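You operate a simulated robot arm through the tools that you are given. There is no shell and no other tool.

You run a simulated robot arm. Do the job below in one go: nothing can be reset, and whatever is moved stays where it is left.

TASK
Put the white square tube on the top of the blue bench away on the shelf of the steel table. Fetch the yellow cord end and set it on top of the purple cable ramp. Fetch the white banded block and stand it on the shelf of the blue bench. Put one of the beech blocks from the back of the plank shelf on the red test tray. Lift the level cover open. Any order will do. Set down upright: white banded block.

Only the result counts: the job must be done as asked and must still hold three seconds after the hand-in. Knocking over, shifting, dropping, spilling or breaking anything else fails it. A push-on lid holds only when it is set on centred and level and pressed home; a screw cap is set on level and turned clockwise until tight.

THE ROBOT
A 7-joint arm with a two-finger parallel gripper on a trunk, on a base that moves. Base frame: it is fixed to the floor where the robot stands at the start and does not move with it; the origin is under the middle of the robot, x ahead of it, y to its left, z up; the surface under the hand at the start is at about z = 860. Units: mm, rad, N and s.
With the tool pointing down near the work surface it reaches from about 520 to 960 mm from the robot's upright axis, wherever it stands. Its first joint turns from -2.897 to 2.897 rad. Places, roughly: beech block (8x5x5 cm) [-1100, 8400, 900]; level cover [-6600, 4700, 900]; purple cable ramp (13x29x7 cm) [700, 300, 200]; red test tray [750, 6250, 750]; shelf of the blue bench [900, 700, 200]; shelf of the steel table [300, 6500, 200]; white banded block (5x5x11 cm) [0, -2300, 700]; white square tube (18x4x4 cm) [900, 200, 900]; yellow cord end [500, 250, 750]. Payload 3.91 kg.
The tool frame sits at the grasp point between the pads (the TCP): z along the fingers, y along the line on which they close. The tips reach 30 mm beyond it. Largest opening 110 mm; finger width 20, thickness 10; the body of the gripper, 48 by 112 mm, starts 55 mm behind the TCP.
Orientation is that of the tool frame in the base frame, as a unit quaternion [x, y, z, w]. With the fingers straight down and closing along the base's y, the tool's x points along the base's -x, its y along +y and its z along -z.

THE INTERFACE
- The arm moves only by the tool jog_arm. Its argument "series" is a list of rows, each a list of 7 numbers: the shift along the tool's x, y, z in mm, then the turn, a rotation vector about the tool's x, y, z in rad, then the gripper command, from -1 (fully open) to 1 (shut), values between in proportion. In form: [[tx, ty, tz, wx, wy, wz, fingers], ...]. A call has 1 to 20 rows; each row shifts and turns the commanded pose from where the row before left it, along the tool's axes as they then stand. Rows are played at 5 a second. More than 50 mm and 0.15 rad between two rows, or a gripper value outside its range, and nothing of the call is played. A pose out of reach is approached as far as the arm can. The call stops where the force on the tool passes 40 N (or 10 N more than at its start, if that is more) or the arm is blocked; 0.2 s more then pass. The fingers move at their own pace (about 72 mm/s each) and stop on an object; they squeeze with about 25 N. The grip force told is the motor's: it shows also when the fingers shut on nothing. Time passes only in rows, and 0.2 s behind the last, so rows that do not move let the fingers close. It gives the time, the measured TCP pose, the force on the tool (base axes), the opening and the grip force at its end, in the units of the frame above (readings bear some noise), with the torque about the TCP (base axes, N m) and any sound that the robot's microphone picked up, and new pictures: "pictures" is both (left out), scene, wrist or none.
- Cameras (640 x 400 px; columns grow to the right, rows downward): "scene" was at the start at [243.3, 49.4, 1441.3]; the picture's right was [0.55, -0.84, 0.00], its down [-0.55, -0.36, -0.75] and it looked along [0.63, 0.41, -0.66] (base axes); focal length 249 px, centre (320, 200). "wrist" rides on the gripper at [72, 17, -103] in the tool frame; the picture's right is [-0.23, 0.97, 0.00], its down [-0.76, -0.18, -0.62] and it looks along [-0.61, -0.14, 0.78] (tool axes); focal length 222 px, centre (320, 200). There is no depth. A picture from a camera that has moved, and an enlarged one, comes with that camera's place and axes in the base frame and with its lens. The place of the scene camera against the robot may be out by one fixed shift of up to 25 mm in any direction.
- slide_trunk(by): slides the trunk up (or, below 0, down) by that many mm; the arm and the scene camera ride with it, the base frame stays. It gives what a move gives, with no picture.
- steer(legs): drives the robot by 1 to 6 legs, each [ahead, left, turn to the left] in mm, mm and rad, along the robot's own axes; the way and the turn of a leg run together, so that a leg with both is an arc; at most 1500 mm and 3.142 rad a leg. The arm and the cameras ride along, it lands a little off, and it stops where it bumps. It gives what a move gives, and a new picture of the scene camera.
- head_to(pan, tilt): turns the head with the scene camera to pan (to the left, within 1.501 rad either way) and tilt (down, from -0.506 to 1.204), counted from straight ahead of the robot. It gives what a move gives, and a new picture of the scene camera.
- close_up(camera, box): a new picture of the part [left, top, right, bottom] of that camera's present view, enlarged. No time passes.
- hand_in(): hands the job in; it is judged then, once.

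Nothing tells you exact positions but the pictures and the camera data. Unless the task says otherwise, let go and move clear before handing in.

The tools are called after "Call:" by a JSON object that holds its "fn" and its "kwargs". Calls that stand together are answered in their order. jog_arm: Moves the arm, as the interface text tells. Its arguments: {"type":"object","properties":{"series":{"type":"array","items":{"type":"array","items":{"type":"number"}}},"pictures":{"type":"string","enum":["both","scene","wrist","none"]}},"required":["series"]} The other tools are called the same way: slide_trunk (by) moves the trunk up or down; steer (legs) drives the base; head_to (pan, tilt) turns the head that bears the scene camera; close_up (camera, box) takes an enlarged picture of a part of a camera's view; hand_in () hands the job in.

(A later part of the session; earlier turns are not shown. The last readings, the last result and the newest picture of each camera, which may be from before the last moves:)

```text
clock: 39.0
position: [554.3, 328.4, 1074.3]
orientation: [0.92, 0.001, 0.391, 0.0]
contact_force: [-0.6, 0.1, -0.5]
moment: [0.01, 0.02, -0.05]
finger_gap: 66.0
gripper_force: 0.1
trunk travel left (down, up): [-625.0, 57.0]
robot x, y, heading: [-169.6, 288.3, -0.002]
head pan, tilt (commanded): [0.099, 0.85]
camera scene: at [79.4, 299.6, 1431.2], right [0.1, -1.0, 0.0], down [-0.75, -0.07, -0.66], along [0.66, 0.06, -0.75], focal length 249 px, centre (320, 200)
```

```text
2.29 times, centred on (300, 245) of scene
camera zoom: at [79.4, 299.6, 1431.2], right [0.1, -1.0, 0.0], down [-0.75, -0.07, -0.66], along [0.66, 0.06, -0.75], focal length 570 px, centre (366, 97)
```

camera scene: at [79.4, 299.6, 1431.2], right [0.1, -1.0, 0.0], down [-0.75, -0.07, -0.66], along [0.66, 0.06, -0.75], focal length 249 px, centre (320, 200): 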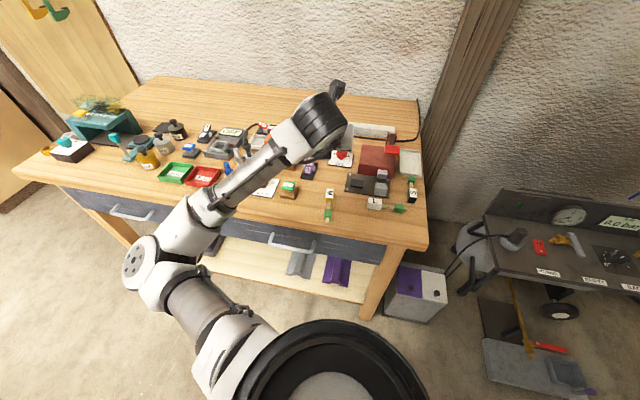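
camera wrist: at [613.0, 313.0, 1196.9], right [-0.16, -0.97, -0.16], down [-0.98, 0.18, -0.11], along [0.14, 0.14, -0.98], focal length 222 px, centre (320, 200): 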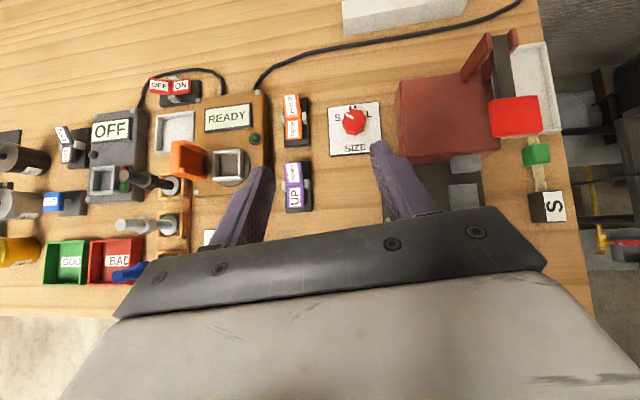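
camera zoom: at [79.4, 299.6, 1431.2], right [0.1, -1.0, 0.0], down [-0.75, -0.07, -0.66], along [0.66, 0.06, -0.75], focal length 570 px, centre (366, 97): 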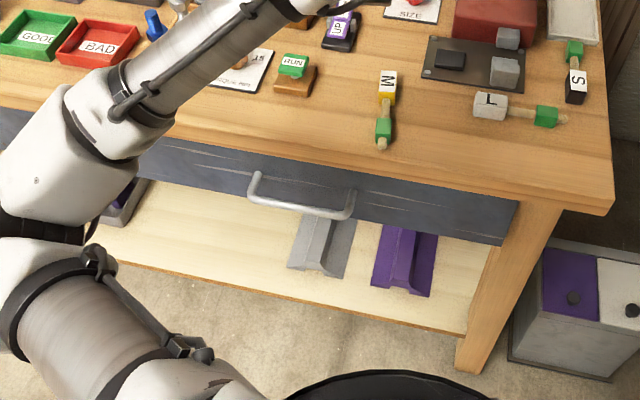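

The ramp has a flat ridge about 35 mm wide running away from me, so the cord end can lie along it. Now I approach the M block with the tilted hand.

Call:
{"fn": "jog_arm", "kwargs": {"series": [[-22.6, 2.8, 24.8, 0, 0, 0, -0.2], [-22.6, 2.8, 24.8, 0, 0, 0, -0.2], [-22.6, 2.8, 24.8, 0, 0, 0, -0.2], [-22.6, 2.8, 24.8, 0, 0, 0, -0.2], [0, 0, 0, 0, 0, 0, -0.2]]}}

Call:
{"fn": "close_up", "kwargs": {"camera": "wrist", "box": [200, 60, 440, 210]}}

```text
clock: 40.2
position: [564.8, 316.2, 941.0]
orientation: [0.921, 0.0, 0.39, 0.001]
contact_force: [0.6, 0.1, 0.7]
moment: [-0.01, -0.03, 0.01]
finger_gap: 66.0
gripper_force: 0.0
trunk travel left (down, up): [-625.0, 57.0]
robot x, y, heading: [-173.1, 290.2, 0.001]
head pan, tilt (commanded): [0.099, 0.85]
camera scene: at [80.2, 299.6, 1431.0], right [0.1, -1.0, 0.0], down [-0.75, -0.07, -0.66], along [0.66, 0.06, -0.75], focal length 249 px, centre (320, 200)
camera wrist: at [542.1, 300.1, 1063.8], right [-0.16, -0.97, -0.16], down [-0.98, 0.18, -0.11], along [0.14, 0.14, -0.98], focal length 222 px, centre (320, 200)
```

scene: 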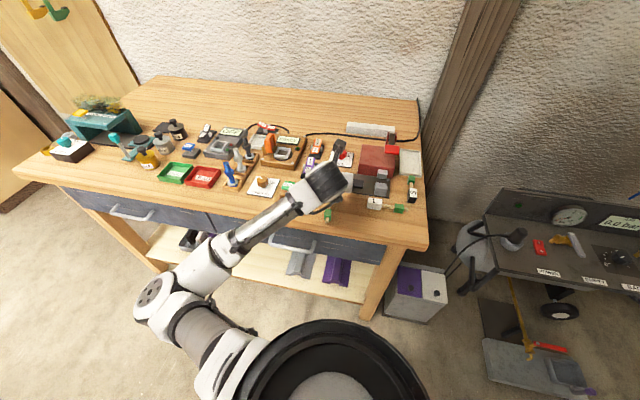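
wrist: 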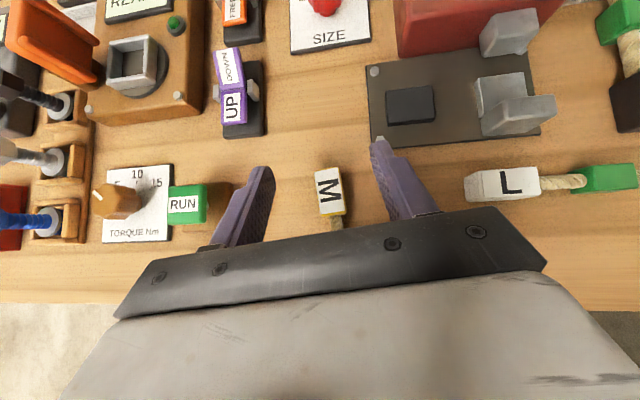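

```text
2.67 times, centred on (320, 135) of wrist
camera zoom: at [542.1, 300.1, 1063.8], right [-0.16, -0.97, -0.16], down [-0.98, 0.18, -0.11], along [0.14, 0.14, -0.98], focal length 592 px, centre (320, 373)
```

zoom: 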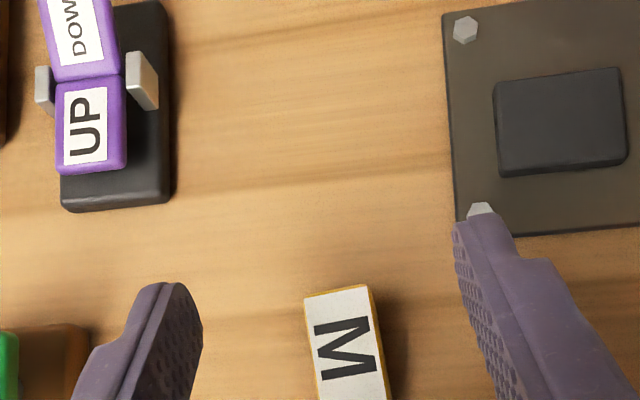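

Call:
{"fn": "jog_arm", "kwargs": {"series": [[-18.6, -0.5, 16, 0, 0, 0, -0.2], [-12, -0.5, 10, 0, 0, 0, -0.2], [-6.6, 0, 6, 0, 0, 0, -0.2], [0, 0, 0, 0, 0, 0, 0.4], [0, 0, 0, 0, 0, 0, 1], [0, 0, 0, 0, 0, 0, 1], [0, 0, 0, 0, 0, 0, 1]]}}

Call:
{"fn": "close_up", "kwargs": {"camera": "wrist", "box": [200, 60, 440, 210]}}

```text
clock: 41.8
position: [562.0, 317.6, 891.3]
orientation: [0.921, 0.0, 0.39, 0.001]
contact_force: [0.0, 0.1, 1.3]
moment: [-0.02, 0.02, 0.01]
finger_gap: 21.4
gripper_force: 25.0
trunk travel left (down, up): [-625.0, 57.0]
robot x, y, heading: [-172.3, 287.3, -0.0]
head pan, tilt (commanded): [0.099, 0.85]
camera scene: at [80.3, 299.6, 1431.0], right [0.1, -1.0, 0.0], down [-0.75, -0.07, -0.66], along [0.66, 0.06, -0.75], focal length 249 px, centre (320, 200)
camera wrist: at [538.7, 300.6, 1015.0], right [-0.16, -0.97, -0.16], down [-0.98, 0.18, -0.11], along [0.14, 0.14, -0.98], focal length 222 px, centre (320, 200)
```

scene: 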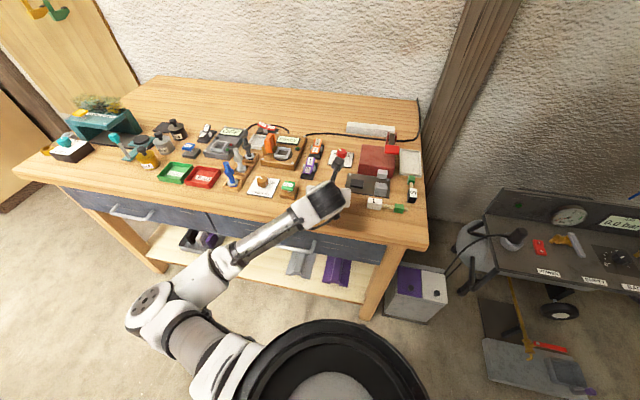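
wrist: 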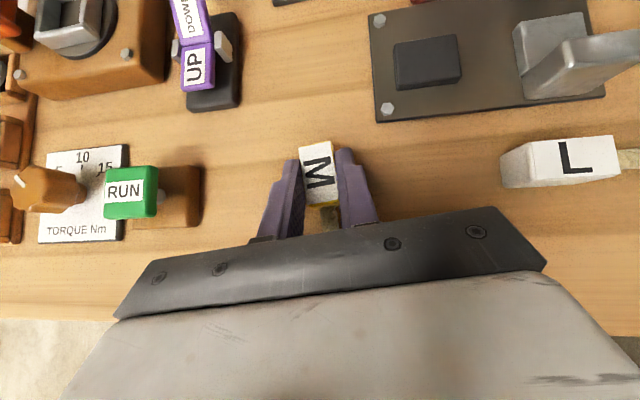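

```text
2.67 times, centred on (320, 135) of wrist
camera zoom: at [538.7, 300.6, 1015.0], right [-0.16, -0.97, -0.16], down [-0.98, 0.18, -0.11], along [0.14, 0.14, -0.98], focal length 592 px, centre (320, 373)
```

zoom: 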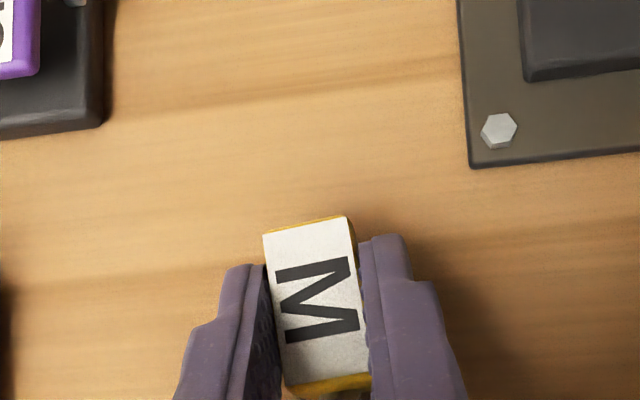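

The cord end is gripped with the tilted hand. I'll lift it, back away from the bench, and lower the trunk so I can reach under.

Call:
{"fn": "jog_arm", "kwargs": {"series": [[28.7, 0, -27.9, 0, 0, 0, 1], [28.7, 0, -27.9, 0, 0, 0, 1], [28.7, 0, -27.9, 0, 0, 0, 1], [0, 0, 0, 0, 0, 0, 1]], "pictures": "wrist"}}

Call:
{"fn": "steer", "kwargs": {"legs": [[-300, 0, 0]]}}

```text
clock: 42.8
position: [561.0, 316.3, 1012.9]
orientation: [0.921, 0.001, 0.39, 0.0]
contact_force: [0.3, -0.1, -0.9]
moment: [0.03, -0.01, 0.0]
finger_gap: 20.9
gripper_force: 25.3
trunk travel left (down, up): [-625.0, 57.0]
robot x, y, heading: [-173.5, 290.1, 0.003]
head pan, tilt (commanded): [0.099, 0.85]
camera wrist: at [538.2, 301.1, 1134.8], right [-0.16, -0.97, -0.16], down [-0.98, 0.18, -0.11], along [0.14, 0.14, -0.98], focal length 222 px, centre (320, 200)
```

wrist: 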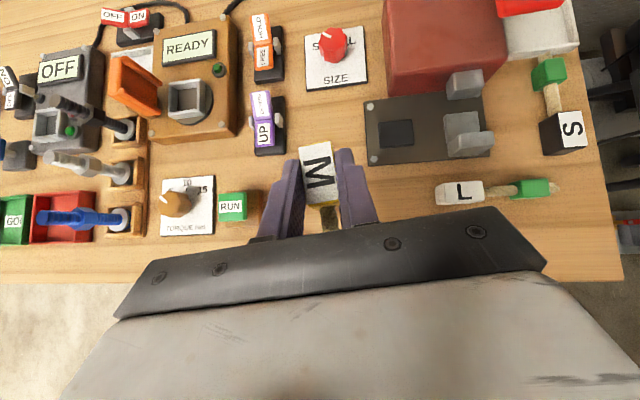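

```text
clock: 44.9
position: [261.5, 317.8, 1011.4]
orientation: [0.921, 0.0, 0.39, 0.001]
contact_force: [-0.2, 0.7, -0.7]
moment: [-0.02, -0.01, 0.0]
finger_gap: 21.3
gripper_force: 25.3
trunk travel left (down, up): [-625.0, 57.0]
robot x, y, heading: [-468.6, 289.4, -0.002]
head pan, tilt (commanded): [0.099, 0.85]
camera scene: at [-219.2, 299.9, 1431.1], right [0.1, -1.0, 0.0], down [-0.75, -0.07, -0.66], along [0.66, 0.06, -0.75], focal length 249 px, centre (320, 200)
```

scene: 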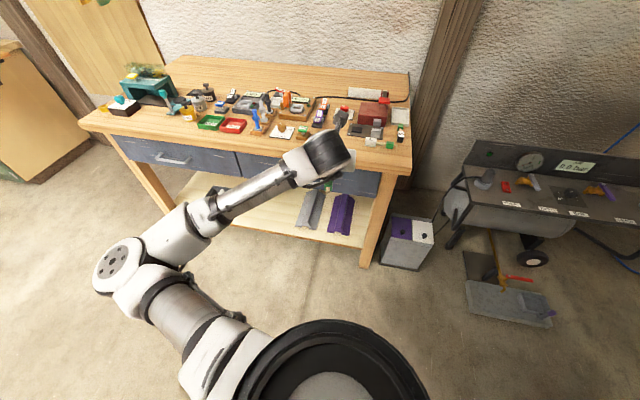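

Call:
{"fn": "slide_trunk", "kwargs": {"by": -560}}

Call:
{"fn": "head_to", "kwargs": {"pan": 0.0, "tilt": 0.25}}

Call:
{"fn": "jog_arm", "kwargs": {"series": [[0, 0, 0, 0, 0, 0, 1]], "pictures": "wrist"}}

```text
refused: -560 is not a number from -400 to 400
```

```text
clock: 45.9
position: [263.2, 317.2, 1011.2]
orientation: [0.921, 0.0, 0.39, 0.0]
contact_force: [0.3, 0.6, -0.8]
moment: [0.01, -0.01, -0.02]
finger_gap: 21.1
gripper_force: 24.8
trunk travel left (down, up): [-625.0, 57.0]
robot x, y, heading: [-465.8, 287.3, -0.003]
head pan, tilt (commanded): [0.0, 0.25]
camera scene: at [-202.9, 292.2, 1484.0], right [0.0, -1.0, 0.0], down [-0.25, 0.0, -0.97], along [0.97, 0.0, -0.25], focal length 249 px, centre (320, 200)
```

scene: 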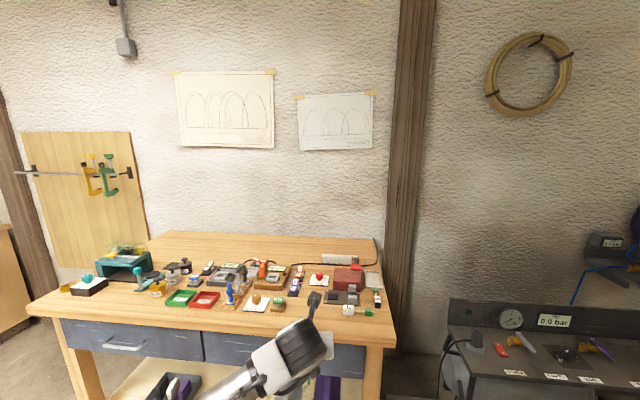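

```text
clock: 46.3
position: [262.5, 316.8, 1011.4]
orientation: [0.921, 0.0, 0.39, 0.002]
contact_force: [0.4, 0.1, -0.6]
moment: [0.02, -0.01, -0.02]
finger_gap: 21.1
gripper_force: 24.7
trunk travel left (down, up): [-625.0, 57.0]
robot x, y, heading: [-470.6, 290.4, -0.003]
head pan, tilt (commanded): [0.0, 0.25]
camera wrist: at [239.3, 301.0, 1134.4], right [-0.16, -0.97, -0.16], down [-0.98, 0.18, -0.11], along [0.14, 0.14, -0.98], focal length 222 px, centre (320, 200)
```

wrist: 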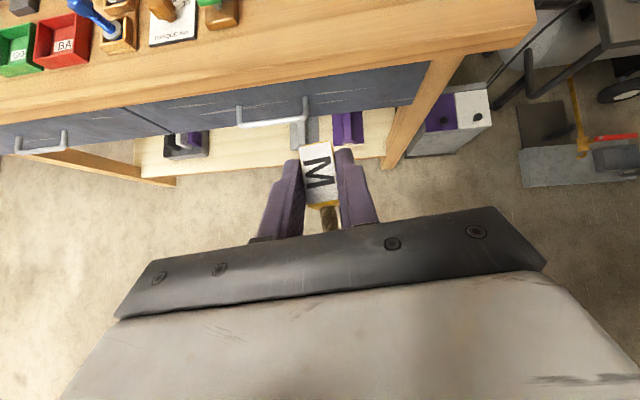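

Call:
{"fn": "slide_trunk", "kwargs": {"by": -280}}

Call:
{"fn": "slide_trunk", "kwargs": {"by": -280}}

Call:
{"fn": "head_to", "kwargs": {"pan": 0.0, "tilt": 0.5}}

Call:
{"fn": "jog_arm", "kwargs": {"series": [[0, 0, 0, 0, 0, 0, 1]], "pictures": "wrist"}}

```text
clock: 49.1
position: [261.9, 316.6, 731.1]
orientation: [0.921, 0.0, 0.39, 0.001]
contact_force: [-0.2, 0.7, -0.6]
moment: [0.0, -0.01, 0.01]
finger_gap: 21.2
gripper_force: 24.9
trunk travel left (down, up): [-345.0, 337.0]
robot x, y, heading: [-468.8, 291.3, -0.0]
head pan, tilt (commanded): [0.0, 0.25]
```

```text
clock: 51.9
position: [261.6, 313.9, 488.5]
orientation: [0.914, -0.013, 0.405, -0.021]
contact_force: [0.6, -0.1, 0.1]
moment: [-0.03, 0.0, 0.04]
finger_gap: 21.1
gripper_force: 25.7
trunk travel left (down, up): [-65.0, 617.0]
robot x, y, heading: [-468.1, 288.5, -0.003]
head pan, tilt (commanded): [0.0, 0.25]
```

```text
clock: 52.7
position: [261.6, 313.0, 488.7]
orientation: [0.914, -0.013, 0.405, -0.02]
contact_force: [-0.1, 0.0, 0.0]
moment: [-0.03, 0.01, -0.01]
finger_gap: 21.3
gripper_force: 25.4
trunk travel left (down, up): [-65.0, 617.0]
robot x, y, heading: [-466.5, 286.8, -0.004]
head pan, tilt (commanded): [0.0, 0.499]
camera scene: at [-215.5, 285.7, 920.6], right [0.0, -1.0, -0.01], down [-0.46, 0.01, -0.89], along [0.89, 0.0, -0.46], focal length 249 px, centre (320, 200)
```

scene: 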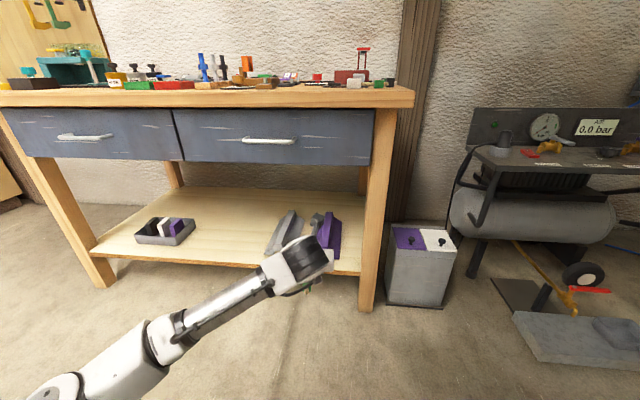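

```text
clock: 53.3
position: [262.1, 316.2, 490.0]
orientation: [0.911, -0.018, 0.411, -0.03]
contact_force: [0.4, 0.2, -0.4]
moment: [0.01, 0.01, 0.01]
finger_gap: 21.5
gripper_force: 25.1
trunk travel left (down, up): [-65.0, 617.0]
robot x, y, heading: [-468.9, 286.9, -0.003]
head pan, tilt (commanded): [0.0, 0.499]
stopped in row 1: the arm was blocked; the commanded pose is now the measured one
camera wrist: at [233.2, 291.0, 610.8], right [-0.16, -0.96, -0.24], down [-0.97, 0.2, -0.14], along [0.18, 0.21, -0.96], focal length 222 px, centre (320, 200)
```

wrist: 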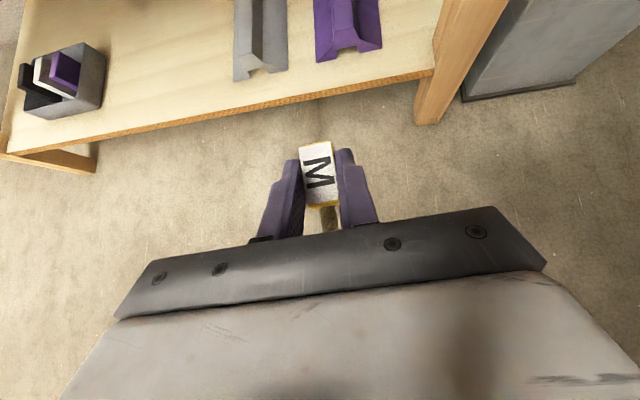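

The elbow seems to have touched something (probably the robot's own base). I'll raise the trunk a bit to relieve it and check by looking.

Call:
{"fn": "slide_trunk", "kwargs": {"by": 100}}

Call:
{"fn": "head_to", "kwargs": {"pan": 0.5, "tilt": 0.8}}

```text
clock: 54.6
position: [263.8, 316.7, 559.4]
orientation: [0.917, -0.011, 0.398, -0.015]
contact_force: [0.3, -0.4, -1.1]
moment: [0.02, -0.05, 0.03]
finger_gap: 21.3
gripper_force: 25.1
trunk travel left (down, up): [-165.0, 517.0]
robot x, y, heading: [-466.2, 288.8, 0.001]
head pan, tilt (commanded): [0.0, 0.499]
```

```text
clock: 55.6
position: [263.9, 317.1, 559.8]
orientation: [0.918, -0.011, 0.397, -0.015]
contact_force: [-0.1, -1.1, -0.6]
moment: [0.02, 0.01, -0.01]
finger_gap: 21.2
gripper_force: 25.3
trunk travel left (down, up): [-165.0, 517.0]
robot x, y, heading: [-469.2, 291.2, -0.002]
head pan, tilt (commanded): [0.499, 0.799]
camera scene: at [-225.4, 330.8, 975.0], right [0.48, -0.88, 0.0], down [-0.63, -0.34, -0.7], along [0.61, 0.33, -0.72], focal length 249 px, centre (320, 200)
```

scene: 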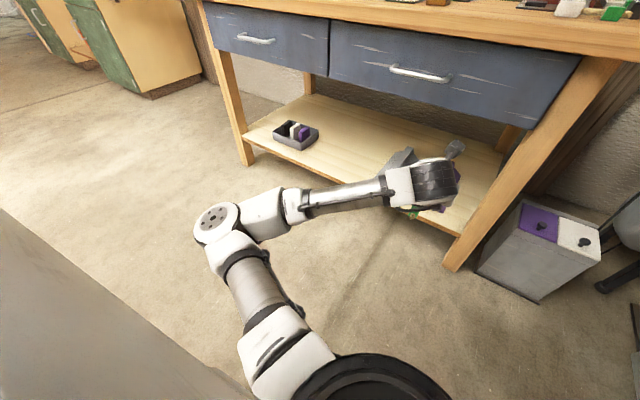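

Call:
{"fn": "jog_arm", "kwargs": {"series": [[0, 0, 0, -0.019, -0.0165, -0.032, 1], [10, 0, 41, 0, 0, 0, 1], [10, 0, 41, 0, 0, 0, 1], [-28.7, 0, 27.9, 0, 0, 0, 1], [-28.7, 0, 27.9, 0, 0, 0, 1], [0, 0, 0, 0, 0, 0, 1]]}}

```text
clock: 57.0
position: [336.9, 317.5, 435.9]
orientation: [0.921, -0.001, 0.39, 0.001]
contact_force: [0.3, -0.2, -0.1]
moment: [-0.03, -0.01, 0.04]
finger_gap: 21.1
gripper_force: 25.1
trunk travel left (down, up): [-165.0, 517.0]
robot x, y, heading: [-468.2, 285.6, 0.001]
head pan, tilt (commanded): [0.499, 0.799]
camera scene: at [-225.4, 330.8, 975.0], right [0.48, -0.88, 0.0], down [-0.63, -0.34, -0.7], along [0.61, 0.33, -0.72], focal length 249 px, centre (320, 200)
camera wrist: at [313.4, 301.2, 559.5], right [-0.16, -0.97, -0.16], down [-0.98, 0.18, -0.11], along [0.14, 0.14, -0.98], focal length 222 px, centre (320, 200)
```

scene: 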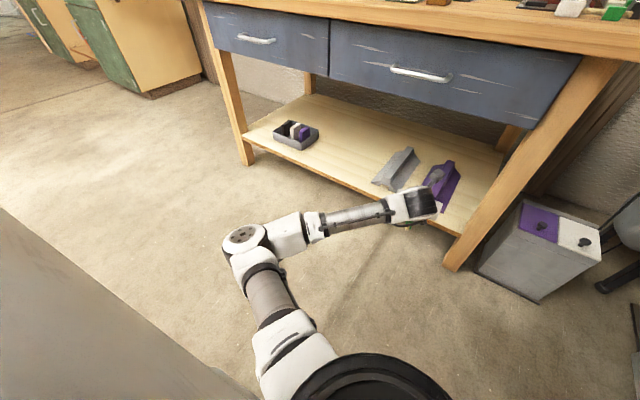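
wrist: 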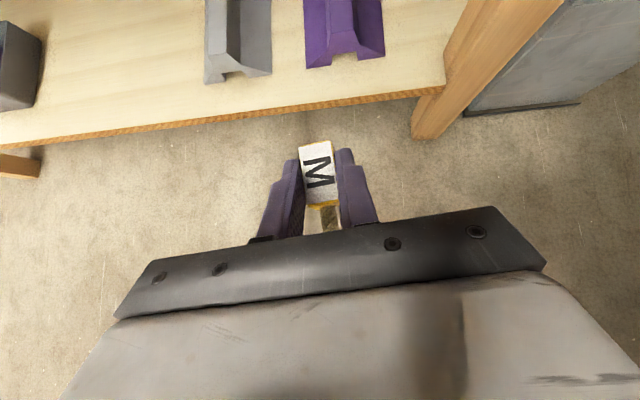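

Call:
{"fn": "close_up", "kwargs": {"camera": "wrist", "box": [200, 0, 440, 150]}}

Call:
{"fn": "head_to", "kwargs": {"pan": 0.0, "tilt": 0.6}}

Call:
{"fn": "close_up", "kwargs": {"camera": "scene", "box": [220, 100, 400, 250]}}

```text
2.67 times, centred on (320, 75) of wrist
camera zoom: at [313.4, 301.2, 559.5], right [-0.16, -0.97, -0.16], down [-0.98, 0.18, -0.11], along [0.14, 0.14, -0.98], focal length 592 px, centre (320, 533)
```

zoom: 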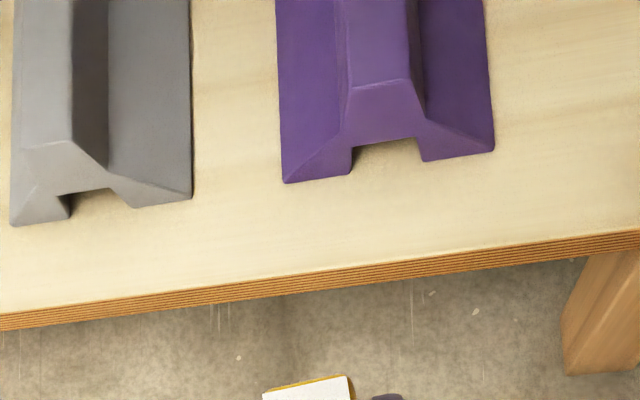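

```text
clock: 57.9
position: [336.8, 316.6, 437.4]
orientation: [0.921, -0.001, 0.39, 0.001]
contact_force: [-0.5, -0.5, -0.7]
moment: [-0.02, -0.01, -0.03]
finger_gap: 21.2
gripper_force: 25.3
trunk travel left (down, up): [-165.0, 517.0]
robot x, y, heading: [-469.7, 290.2, -0.005]
head pan, tilt (commanded): [0.0, 0.6]
camera scene: at [-208.0, 292.2, 991.8], right [0.0, -1.0, 0.0], down [-0.57, 0.0, -0.82], along [0.82, 0.0, -0.57], focal length 249 px, centre (320, 200)
```

scene: 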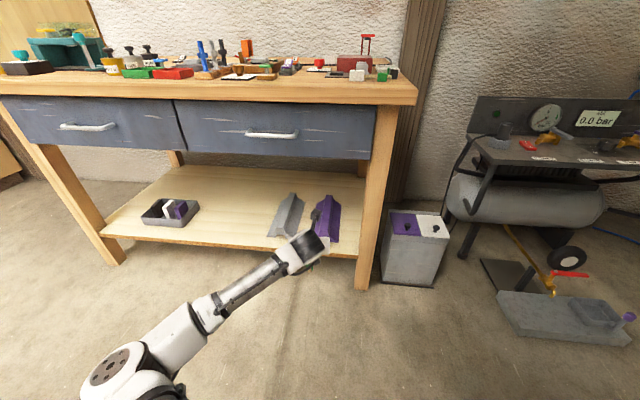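

```text
2.67 times, centred on (310, 175) of scene
camera zoom: at [-208.0, 292.2, 991.8], right [0.0, -1.0, 0.0], down [-0.57, 0.0, -0.82], along [0.82, 0.0, -0.57], focal length 665 px, centre (347, 267)
```

zoom: 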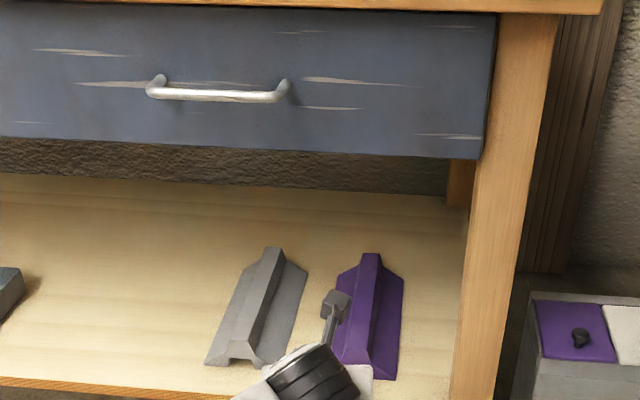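

The ramp is turned about −6°, its ridge starting at (575, 273) with its top near z≈285. I'll yaw the hand to match, drop to travel height, then drive the base forward under the bench.

Call:
{"fn": "jog_arm", "kwargs": {"series": [[0, 0, 0, -0.0753, 0, 0.0732, 1], [-18, 27.9, 21.6, 0, 0, 0, 1], [-18, 27.9, 21.6, 0, 0, 0, 1], [0, 0, 0, 0, 0, 0, 1]], "pictures": "wrist"}}

Call:
{"fn": "steer", "kwargs": {"legs": [[230, 0, 0]]}}

Call:
{"fn": "jog_arm", "kwargs": {"series": [[0, 0, 0, 0, 0, 0, 1]], "pictures": "wrist"}}

```text
clock: 58.9
position: [337.6, 261.1, 379.5]
orientation: [0.919, -0.049, 0.39, 0.02]
contact_force: [-0.3, 0.6, -0.9]
moment: [-0.01, 0.0, -0.01]
finger_gap: 20.9
gripper_force: 24.7
trunk travel left (down, up): [-165.0, 517.0]
robot x, y, heading: [-469.8, 290.5, 0.0]
head pan, tilt (commanded): [0.0, 0.6]
camera wrist: at [312.3, 246.7, 503.3], right [-0.26, -0.95, -0.16], down [-0.95, 0.28, -0.11], along [0.15, 0.13, -0.98], focal length 222 px, centre (320, 200)
```

wrist: 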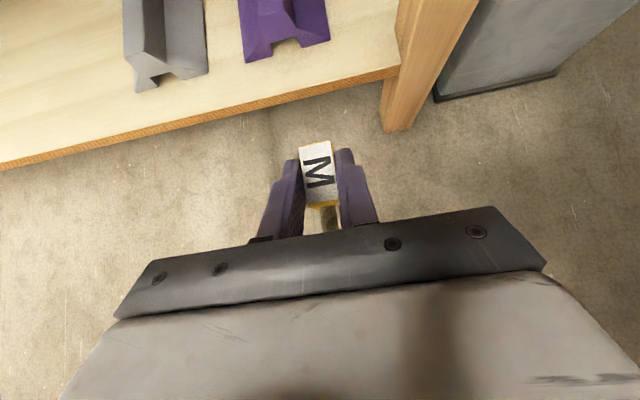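

```text
clock: 60.6
position: [569.2, 257.8, 382.2]
orientation: [0.919, -0.049, 0.39, 0.021]
contact_force: [-0.6, 0.2, -1.0]
moment: [0.0, 0.02, 0.01]
finger_gap: 21.3
gripper_force: 25.0
trunk travel left (down, up): [-165.0, 517.0]
robot x, y, heading: [-238.1, 289.0, -0.003]
head pan, tilt (commanded): [0.0, 0.6]
camera scene: at [24.2, 291.1, 991.9], right [0.0, -1.0, 0.0], down [-0.56, 0.0, -0.83], along [0.83, 0.0, -0.56], focal length 249 px, centre (320, 200)
```

scene: 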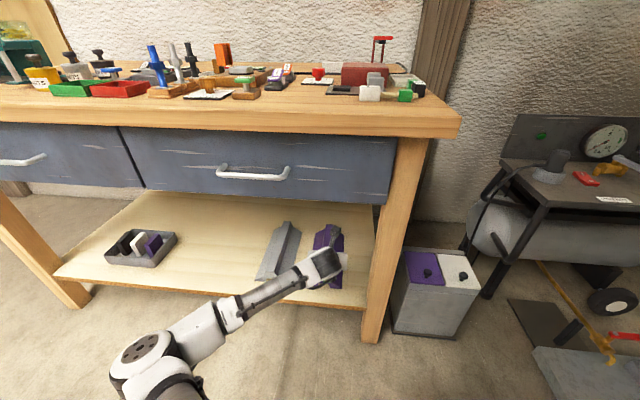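

```text
clock: 61.0
position: [569.6, 258.3, 380.5]
orientation: [0.919, -0.049, 0.39, 0.021]
contact_force: [0.0, -0.4, -0.5]
moment: [0.02, -0.01, 0.01]
finger_gap: 20.9
gripper_force: 24.7
trunk travel left (down, up): [-165.0, 517.0]
robot x, y, heading: [-236.7, 292.7, -0.004]
head pan, tilt (commanded): [0.0, 0.6]
camera wrist: at [544.4, 244.9, 503.5], right [-0.26, -0.95, -0.16], down [-0.95, 0.28, -0.11], along [0.15, 0.13, -0.98], focal length 222 px, centre (320, 200)
```

wrist: 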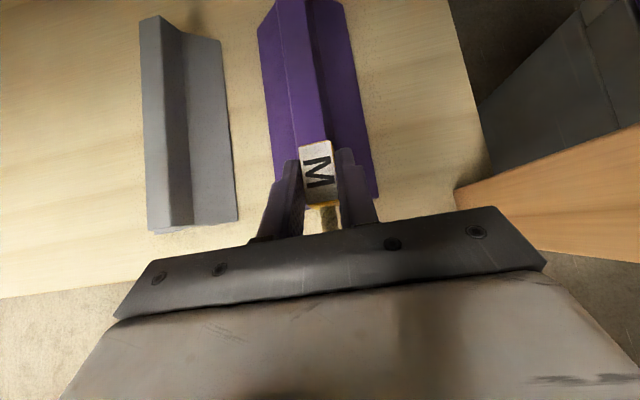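

Call:
{"fn": "close_up", "kwargs": {"camera": "wrist", "box": [200, 0, 440, 220]}}

Call:
{"fn": "close_up", "kwargs": {"camera": "scene", "box": [220, 190, 400, 310]}}

```text
1.82 times, centred on (320, 110) of wrist
camera zoom: at [544.4, 244.9, 503.5], right [-0.26, -0.95, -0.16], down [-0.95, 0.28, -0.11], along [0.15, 0.13, -0.98], focal length 404 px, centre (320, 364)
```

zoom: 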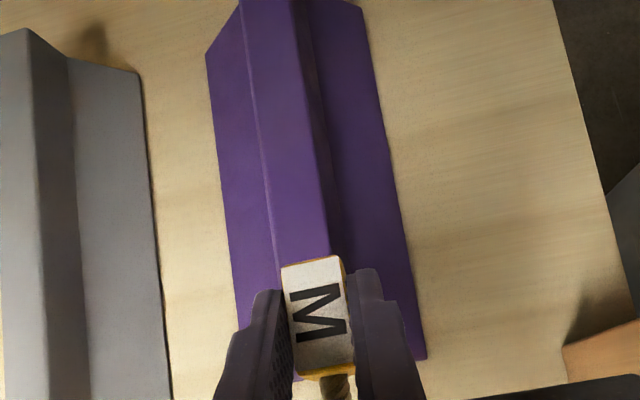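

```text
3.33 times, centred on (310, 250) of scene
camera zoom: at [24.2, 291.1, 991.9], right [0.0, -1.0, 0.0], down [-0.56, 0.0, -0.83], along [0.83, 0.0, -0.56], focal length 831 px, centre (353, 33)
```

zoom: 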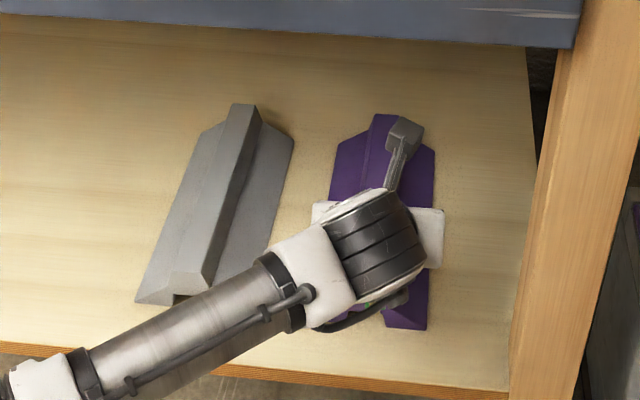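

Call:
{"fn": "steer", "kwargs": {"legs": [[117, 0, 0]]}}

Call:
{"fn": "jog_arm", "kwargs": {"series": [[0, 0, 0, 0, 0, 0, 1]], "pictures": "wrist"}}

Call:
{"fn": "close_up", "kwargs": {"camera": "wrist", "box": [200, 0, 440, 220]}}

```text
clock: 62.3
position: [686.2, 260.4, 381.2]
orientation: [0.919, -0.048, 0.39, 0.02]
contact_force: [0.0, 0.7, 0.0]
moment: [0.01, -0.02, 0.0]
finger_gap: 21.5
gripper_force: 24.8
trunk travel left (down, up): [-165.0, 517.0]
robot x, y, heading: [-121.7, 284.8, -0.0]
head pan, tilt (commanded): [0.0, 0.6]
camera scene: at [139.9, 291.3, 991.9], right [0.0, -1.0, 0.0], down [-0.56, 0.0, -0.83], along [0.83, 0.0, -0.56], focal length 249 px, centre (320, 200)
```

scene: 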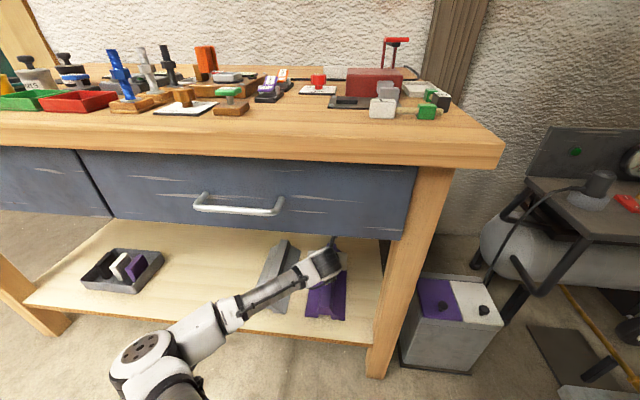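

```text
clock: 62.7
position: [685.5, 260.4, 380.2]
orientation: [0.92, -0.048, 0.389, 0.02]
contact_force: [-0.5, 0.1, 0.2]
moment: [0.02, -0.01, -0.03]
finger_gap: 21.3
gripper_force: 24.7
trunk travel left (down, up): [-165.0, 517.0]
robot x, y, heading: [-119.7, 286.6, -0.003]
head pan, tilt (commanded): [0.0, 0.6]
camera wrist: at [660.3, 246.1, 503.6], right [-0.26, -0.95, -0.16], down [-0.95, 0.28, -0.11], along [0.15, 0.13, -0.98], focal length 222 px, centre (320, 200)
```

wrist: 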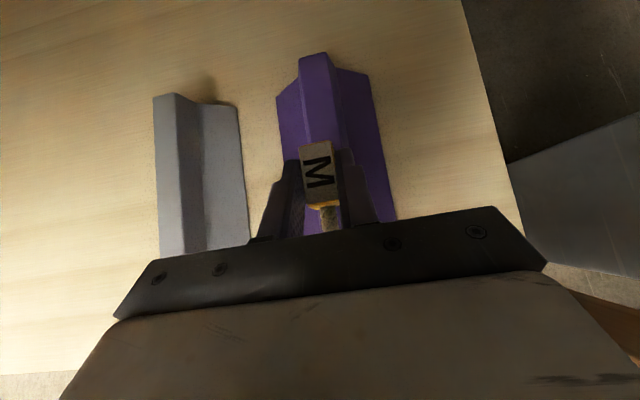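

```text
1.82 times, centred on (320, 110) of wrist
camera zoom: at [660.3, 246.1, 503.6], right [-0.26, -0.95, -0.16], down [-0.95, 0.28, -0.11], along [0.15, 0.13, -0.98], focal length 404 px, centre (320, 364)
```

zoom: 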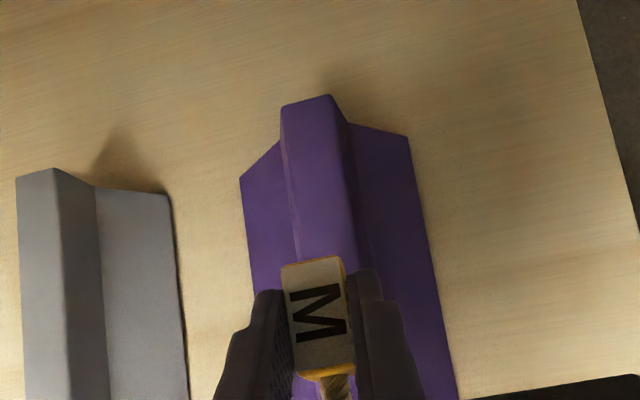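

Call:
{"fn": "jog_arm", "kwargs": {"series": [[-7.2, 0, 7.0, 0, 0, 0, 1], [-7.2, 0, 7.0, 0, 0, 0, 1], [-7.2, 0, 7.0, 0, 0, 0, 1], [-7.2, 0, 7.0, 0, 0, 0, 1], [-7.2, 0, 7.0, 0, 0, 0, 1], [0, 0, 0, 0, 0, 0, 1]], "pictures": "wrist"}}

Call:
{"fn": "jog_arm", "kwargs": {"series": [[-2.9, 0, 2.8, 0, 0, 0, 1], [-2.9, 0, 2.8, 0, 0, 0, 1], [0, 0, 0, 0, 0, 0, 1]], "pictures": "none"}}

Call:
{"fn": "jog_arm", "kwargs": {"series": [[-1.45, 0, 1.4, 0, 0, 0, 1], [-1.45, 0, 1.4, 0, 0, 0, 1], [0, 0, 0, 0, 0, 0, 1]], "pictures": "none"}}

```text
clock: 64.1
position: [684.6, 261.4, 329.8]
orientation: [0.92, -0.048, 0.389, 0.02]
contact_force: [0.6, 0.6, -0.7]
moment: [0.03, -0.03, 0.04]
finger_gap: 21.3
gripper_force: 24.9
trunk travel left (down, up): [-165.0, 517.0]
robot x, y, heading: [-121.1, 287.7, -0.0]
head pan, tilt (commanded): [0.0, 0.6]
camera wrist: at [659.4, 246.5, 452.9], right [-0.26, -0.95, -0.16], down [-0.95, 0.28, -0.11], along [0.15, 0.13, -0.98], focal length 222 px, centre (320, 200)
```

wrist: 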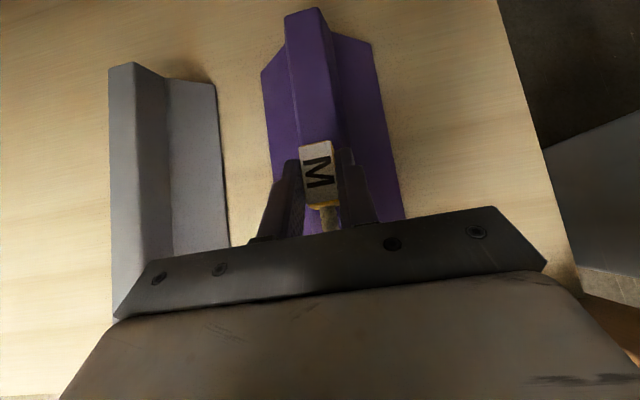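

```text
clock: 64.9
position: [685.5, 259.4, 321.8]
orientation: [0.919, -0.048, 0.39, 0.02]
contact_force: [-0.7, 0.7, -0.6]
moment: [-0.04, -0.01, -0.01]
finger_gap: 21.0
gripper_force: 24.9
trunk travel left (down, up): [-165.0, 517.0]
robot x, y, heading: [-126.8, 288.6, 0.001]
head pan, tilt (commanded): [0.0, 0.6]
```

```text
clock: 65.7
position: [685.6, 259.6, 317.4]
orientation: [0.919, -0.048, 0.39, 0.021]
contact_force: [0.1, -0.2, -0.2]
moment: [-0.01, 0.0, -0.02]
finger_gap: 21.2
gripper_force: 24.9
trunk travel left (down, up): [-165.0, 517.0]
robot x, y, heading: [-121.1, 283.9, 0.0]
head pan, tilt (commanded): [0.0, 0.6]
```

Call:
{"fn": "jog_arm", "kwargs": {"series": [[-1.45, 0, 1.4, 0, 0, 0, 1], [-1.45, 0, 1.4, 0, 0, 0, 1], [0, 0, 0, 0, 0, 0, 1]], "pictures": "none"}}

Call:
{"fn": "jog_arm", "kwargs": {"series": [[-1.45, 0, 1.4, 0, 0, 0, 1], [-1.45, 0, 1.4, 0, 0, 0, 1], [0, 0, 0, 0, 0, 0, 1]], "pictures": "wrist"}}

Call:
{"fn": "close_up", "kwargs": {"camera": "wrist", "box": [200, 0, 440, 220]}}

```text
clock: 66.5
position: [684.0, 260.4, 314.6]
orientation: [0.919, -0.049, 0.39, 0.021]
contact_force: [0.0, -0.1, -0.4]
moment: [0.0, -0.02, 0.03]
finger_gap: 21.2
gripper_force: 24.6
trunk travel left (down, up): [-165.0, 517.0]
robot x, y, heading: [-122.8, 287.7, -0.007]
head pan, tilt (commanded): [0.0, 0.6]
```

```text
clock: 67.3
position: [686.0, 260.3, 314.6]
orientation: [0.919, -0.048, 0.392, 0.02]
contact_force: [-2.9, 0.1, 17.1]
moment: [0.03, 0.18, 0.06]
finger_gap: 21.1
gripper_force: 24.8
trunk travel left (down, up): [-165.0, 517.0]
robot x, y, heading: [-118.1, 288.6, -0.002]
head pan, tilt (commanded): [0.0, 0.6]
camera wrist: at [660.2, 245.9, 436.5], right [-0.26, -0.95, -0.16], down [-0.95, 0.28, -0.12], along [0.16, 0.13, -0.98], focal length 222 px, centre (320, 200)
```

wrist: 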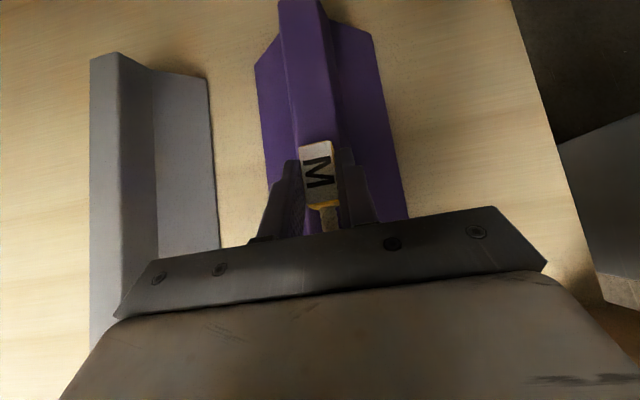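

```text
1.82 times, centred on (320, 110) of wrist
camera zoom: at [660.2, 245.9, 436.5], right [-0.26, -0.95, -0.16], down [-0.95, 0.28, -0.12], along [0.16, 0.13, -0.98], focal length 404 px, centre (320, 364)
```

zoom: 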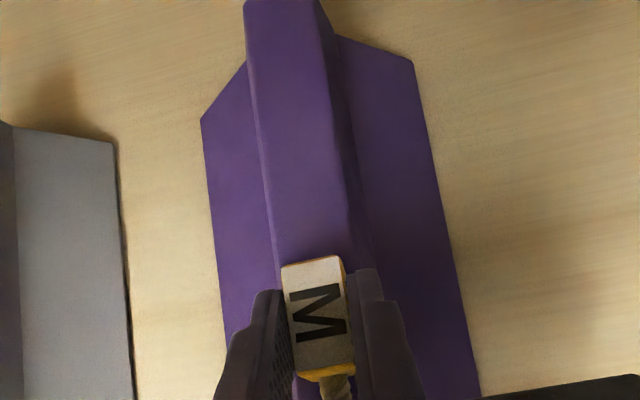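

Contact with the ridge at z≈314 and the block is centred on it. I'll ease off, open the fingers, and rise clear.

Call:
{"fn": "jog_arm", "kwargs": {"series": [[0.7, 0, -0.7, 0, 0, 0, 1], [0, 0, 0, 0, 0, 0, 0.5], [0, 0, 0, 0, 0, 0, 0.2], [0, 0, 0, 0, 0, 0, 0.1], [0, 0, 0, 0, 0, 0, 0.1]], "pictures": "wrist"}}

Call:
{"fn": "jog_arm", "kwargs": {"series": [[5.7, 0, -5.6, 0, 0, 0, 0.1], [10.8, 0, -10.5, 0, 0, 0, 0.1], [14.3, 0, -14, 0, 0, 0, 0.1], [14.3, 0, -14, 0, 0, 0, 0.1], [0, 0, 0, 0, 0, 0, 0.1]], "pictures": "wrist"}}

Call:
{"fn": "close_up", "kwargs": {"camera": "wrist", "box": [200, 0, 440, 220]}}

```text
clock: 68.5
position: [685.1, 259.0, 309.7]
orientation: [0.92, -0.048, 0.389, 0.02]
contact_force: [-0.4, 0.2, 1.0]
moment: [-0.03, 0.02, 0.01]
finger_gap: 49.4
gripper_force: 0.0
trunk travel left (down, up): [-165.0, 517.0]
robot x, y, heading: [-121.7, 286.3, -0.003]
head pan, tilt (commanded): [0.0, 0.6]
camera wrist: at [660.1, 245.8, 434.1], right [-0.26, -0.95, -0.16], down [-0.95, 0.28, -0.11], along [0.15, 0.13, -0.98], focal length 222 px, centre (320, 200)
```

wrist: 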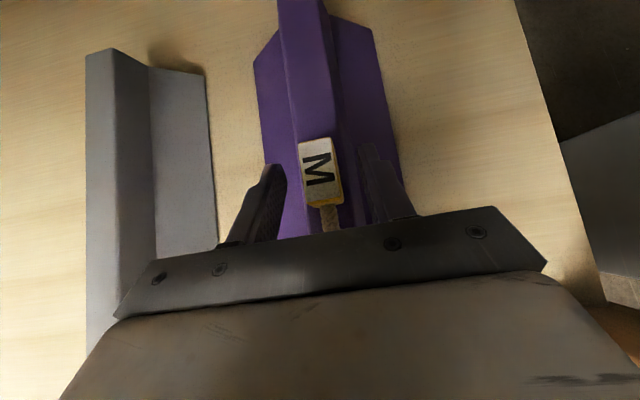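

```text
clock: 69.7
position: [683.6, 260.6, 372.6]
orientation: [0.92, -0.048, 0.389, 0.02]
contact_force: [-0.3, 0.2, -0.3]
moment: [-0.01, 0.01, 0.0]
finger_gap: 49.6
gripper_force: 0.1
trunk travel left (down, up): [-165.0, 517.0]
robot x, y, heading: [-125.0, 290.5, -0.002]
head pan, tilt (commanded): [0.0, 0.6]
camera wrist: at [659.3, 245.7, 496.3], right [-0.26, -0.95, -0.16], down [-0.95, 0.28, -0.11], along [0.15, 0.13, -0.98], focal length 222 px, centre (320, 200)
```

wrist: 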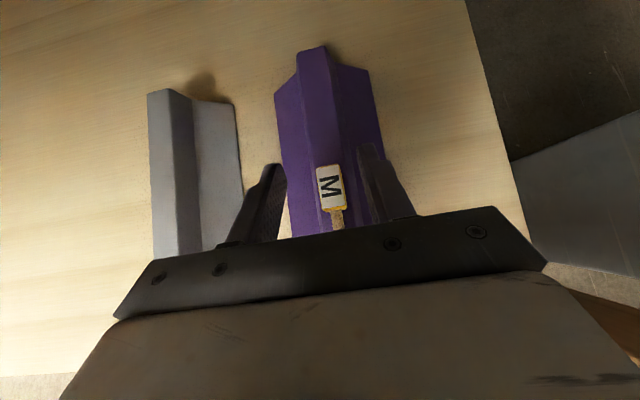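

```text
1.82 times, centred on (320, 110) of wrist
camera zoom: at [659.3, 245.7, 496.3], right [-0.26, -0.95, -0.16], down [-0.95, 0.28, -0.11], along [0.15, 0.13, -0.98], focal length 404 px, centre (320, 364)
```

zoom: 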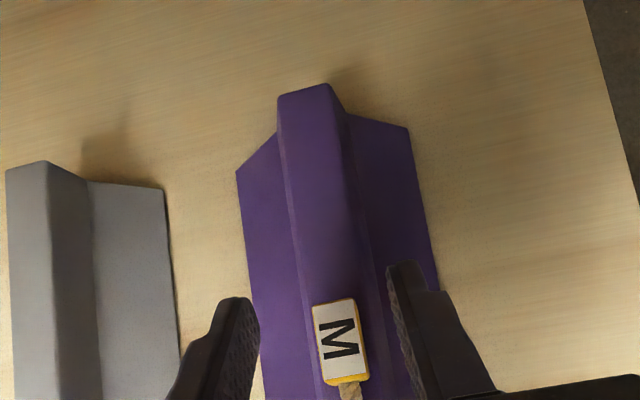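

Call:
{"fn": "steer", "kwargs": {"legs": [[-400, 0, 0]]}}

Call:
{"fn": "close_up", "kwargs": {"camera": "scene", "box": [240, 150, 400, 280]}}

```text
clock: 72.2
position: [270.8, 260.6, 374.0]
orientation: [0.92, -0.047, 0.389, 0.02]
contact_force: [-0.7, 0.5, -0.5]
moment: [0.01, -0.04, 0.0]
finger_gap: 49.3
gripper_force: 0.0
trunk travel left (down, up): [-165.0, 517.0]
robot x, y, heading: [-536.2, 288.8, 0.003]
head pan, tilt (commanded): [0.0, 0.6]
camera scene: at [-273.5, 292.1, 991.9], right [0.0, -1.0, 0.0], down [-0.56, 0.0, -0.83], along [0.83, 0.0, -0.56], focal length 249 px, centre (320, 200)
```

scene: 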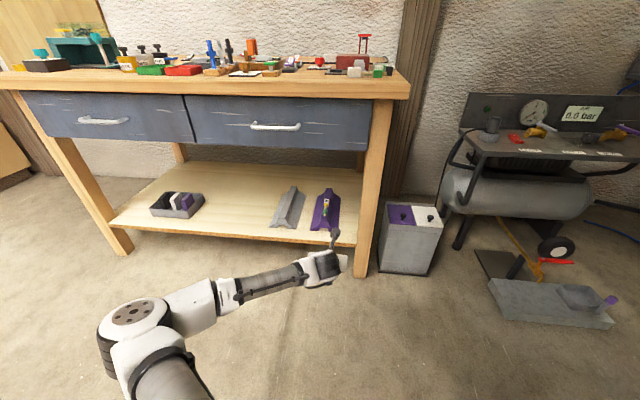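

```text
3.08 times, centred on (320, 215) of scene
camera zoom: at [-273.5, 292.1, 991.9], right [0.0, -1.0, 0.0], down [-0.56, 0.0, -0.83], along [0.83, 0.0, -0.56], focal length 767 px, centre (320, 154)
```

zoom: 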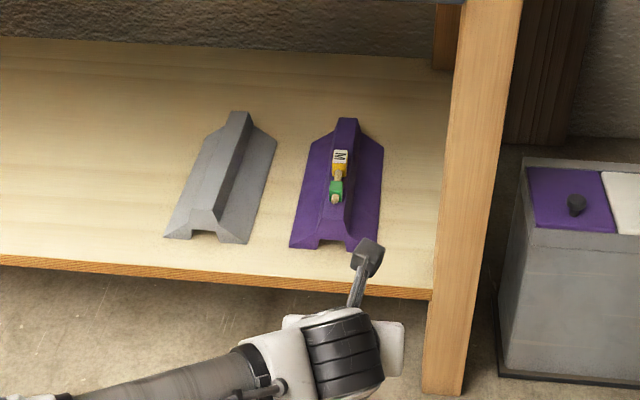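

The cord end lies on the purple ramp's ridge. Next the white banded block: I'll raise the trunk, turn right, and look at the area around (0, −2300).

Call:
{"fn": "slide_trunk", "kwargs": {"by": 400}}

Call:
{"fn": "steer", "kwargs": {"legs": [[0, 0, -1.571]]}}

Call:
{"fn": "head_to", "kwargs": {"pan": 0.0, "tilt": 0.3}}

```text
clock: 76.0
position: [270.4, 261.4, 772.8]
orientation: [0.92, -0.048, 0.389, 0.02]
contact_force: [0.2, 0.4, -0.1]
moment: [0.0, 0.0, 0.05]
finger_gap: 49.5
gripper_force: 0.1
trunk travel left (down, up): [-565.0, 117.0]
robot x, y, heading: [-537.7, 289.3, 0.004]
head pan, tilt (commanded): [0.0, 0.6]
```

```text
clock: 80.3
position: [-535.9, -517.2, 772.9]
orientation: [-0.628, 0.673, -0.266, -0.285]
contact_force: [-1.3, 0.7, -0.3]
moment: [-0.01, 0.0, 0.0]
finger_gap: 49.4
gripper_force: 0.1
trunk travel left (down, up): [-565.0, 117.0]
robot x, y, heading: [-535.4, 286.3, -1.534]
head pan, tilt (commanded): [0.0, 0.6]
camera scene: at [-523.6, 33.8, 1391.9], right [-1.0, -0.03, 0.0], down [-0.02, 0.56, -0.83], along [0.03, -0.82, -0.56], focal length 249 px, centre (320, 200)
```

scene: 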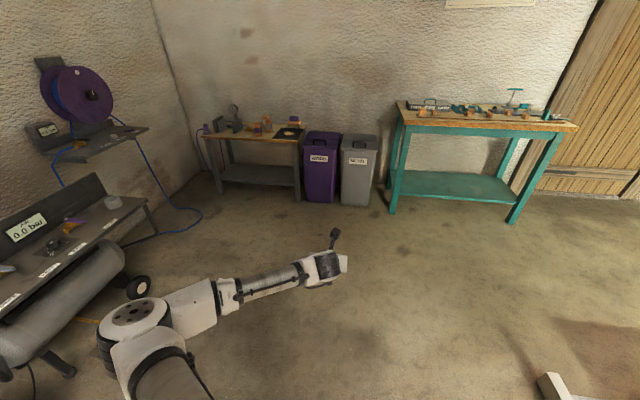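

```text
clock: 81.1
position: [-535.7, -517.8, 772.5]
orientation: [-0.628, 0.674, -0.266, -0.285]
contact_force: [-0.7, 0.4, -0.3]
moment: [-0.01, -0.01, 0.01]
finger_gap: 49.7
gripper_force: 0.0
trunk travel left (down, up): [-565.0, 117.0]
robot x, y, heading: [-535.8, 290.9, -1.541]
head pan, tilt (commanded): [0.0, 0.3]
camera scene: at [-523.4, 28.8, 1419.3], right [-1.0, -0.03, 0.0], down [-0.01, 0.3, -0.96], along [0.03, -0.95, -0.3], focal length 249 px, centre (320, 200)
```

scene: 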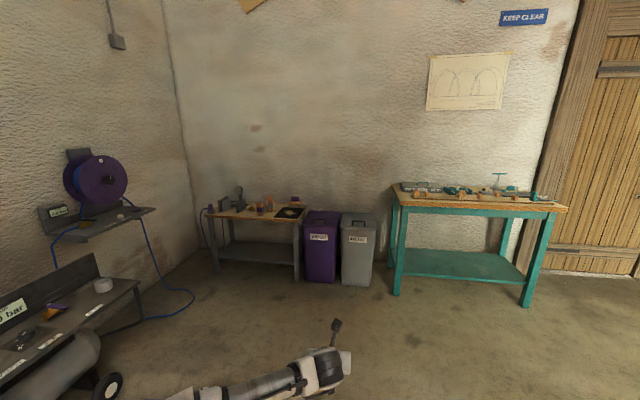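

Call:
{"fn": "close_up", "kwargs": {"camera": "scene", "box": [190, 170, 330, 260]}}

Call:
{"fn": "close_up", "kwargs": {"camera": "scene", "box": [380, 160, 580, 290]}}

```text
4.44 times, centred on (260, 215) of scene
camera zoom: at [-523.4, 28.8, 1419.3], right [-1.0, -0.03, 0.0], down [-0.01, 0.3, -0.96], along [0.03, -0.95, -0.3], focal length 1108 px, centre (587, 133)
```

zoom: 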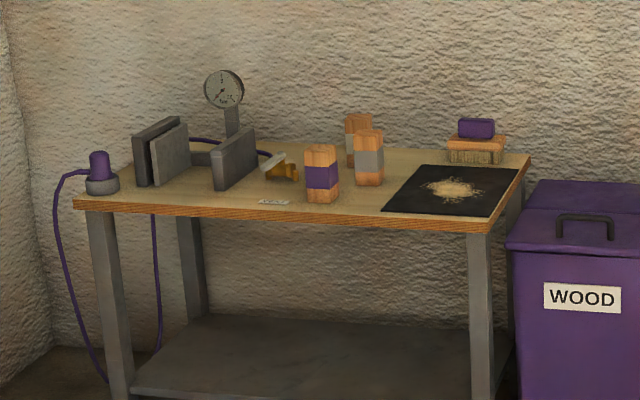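

```text
3.08 times, centred on (480, 225) of scene
camera zoom: at [-523.4, 28.8, 1419.3], right [-1.0, -0.03, 0.0], down [-0.01, 0.3, -0.96], along [0.03, -0.95, -0.3], focal length 767 px, centre (-172, 123)
```

zoom: 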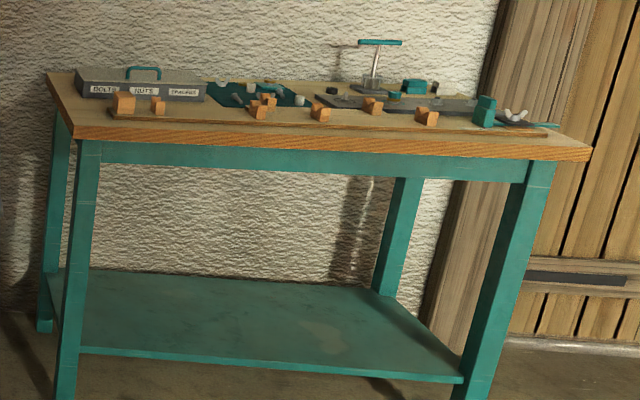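

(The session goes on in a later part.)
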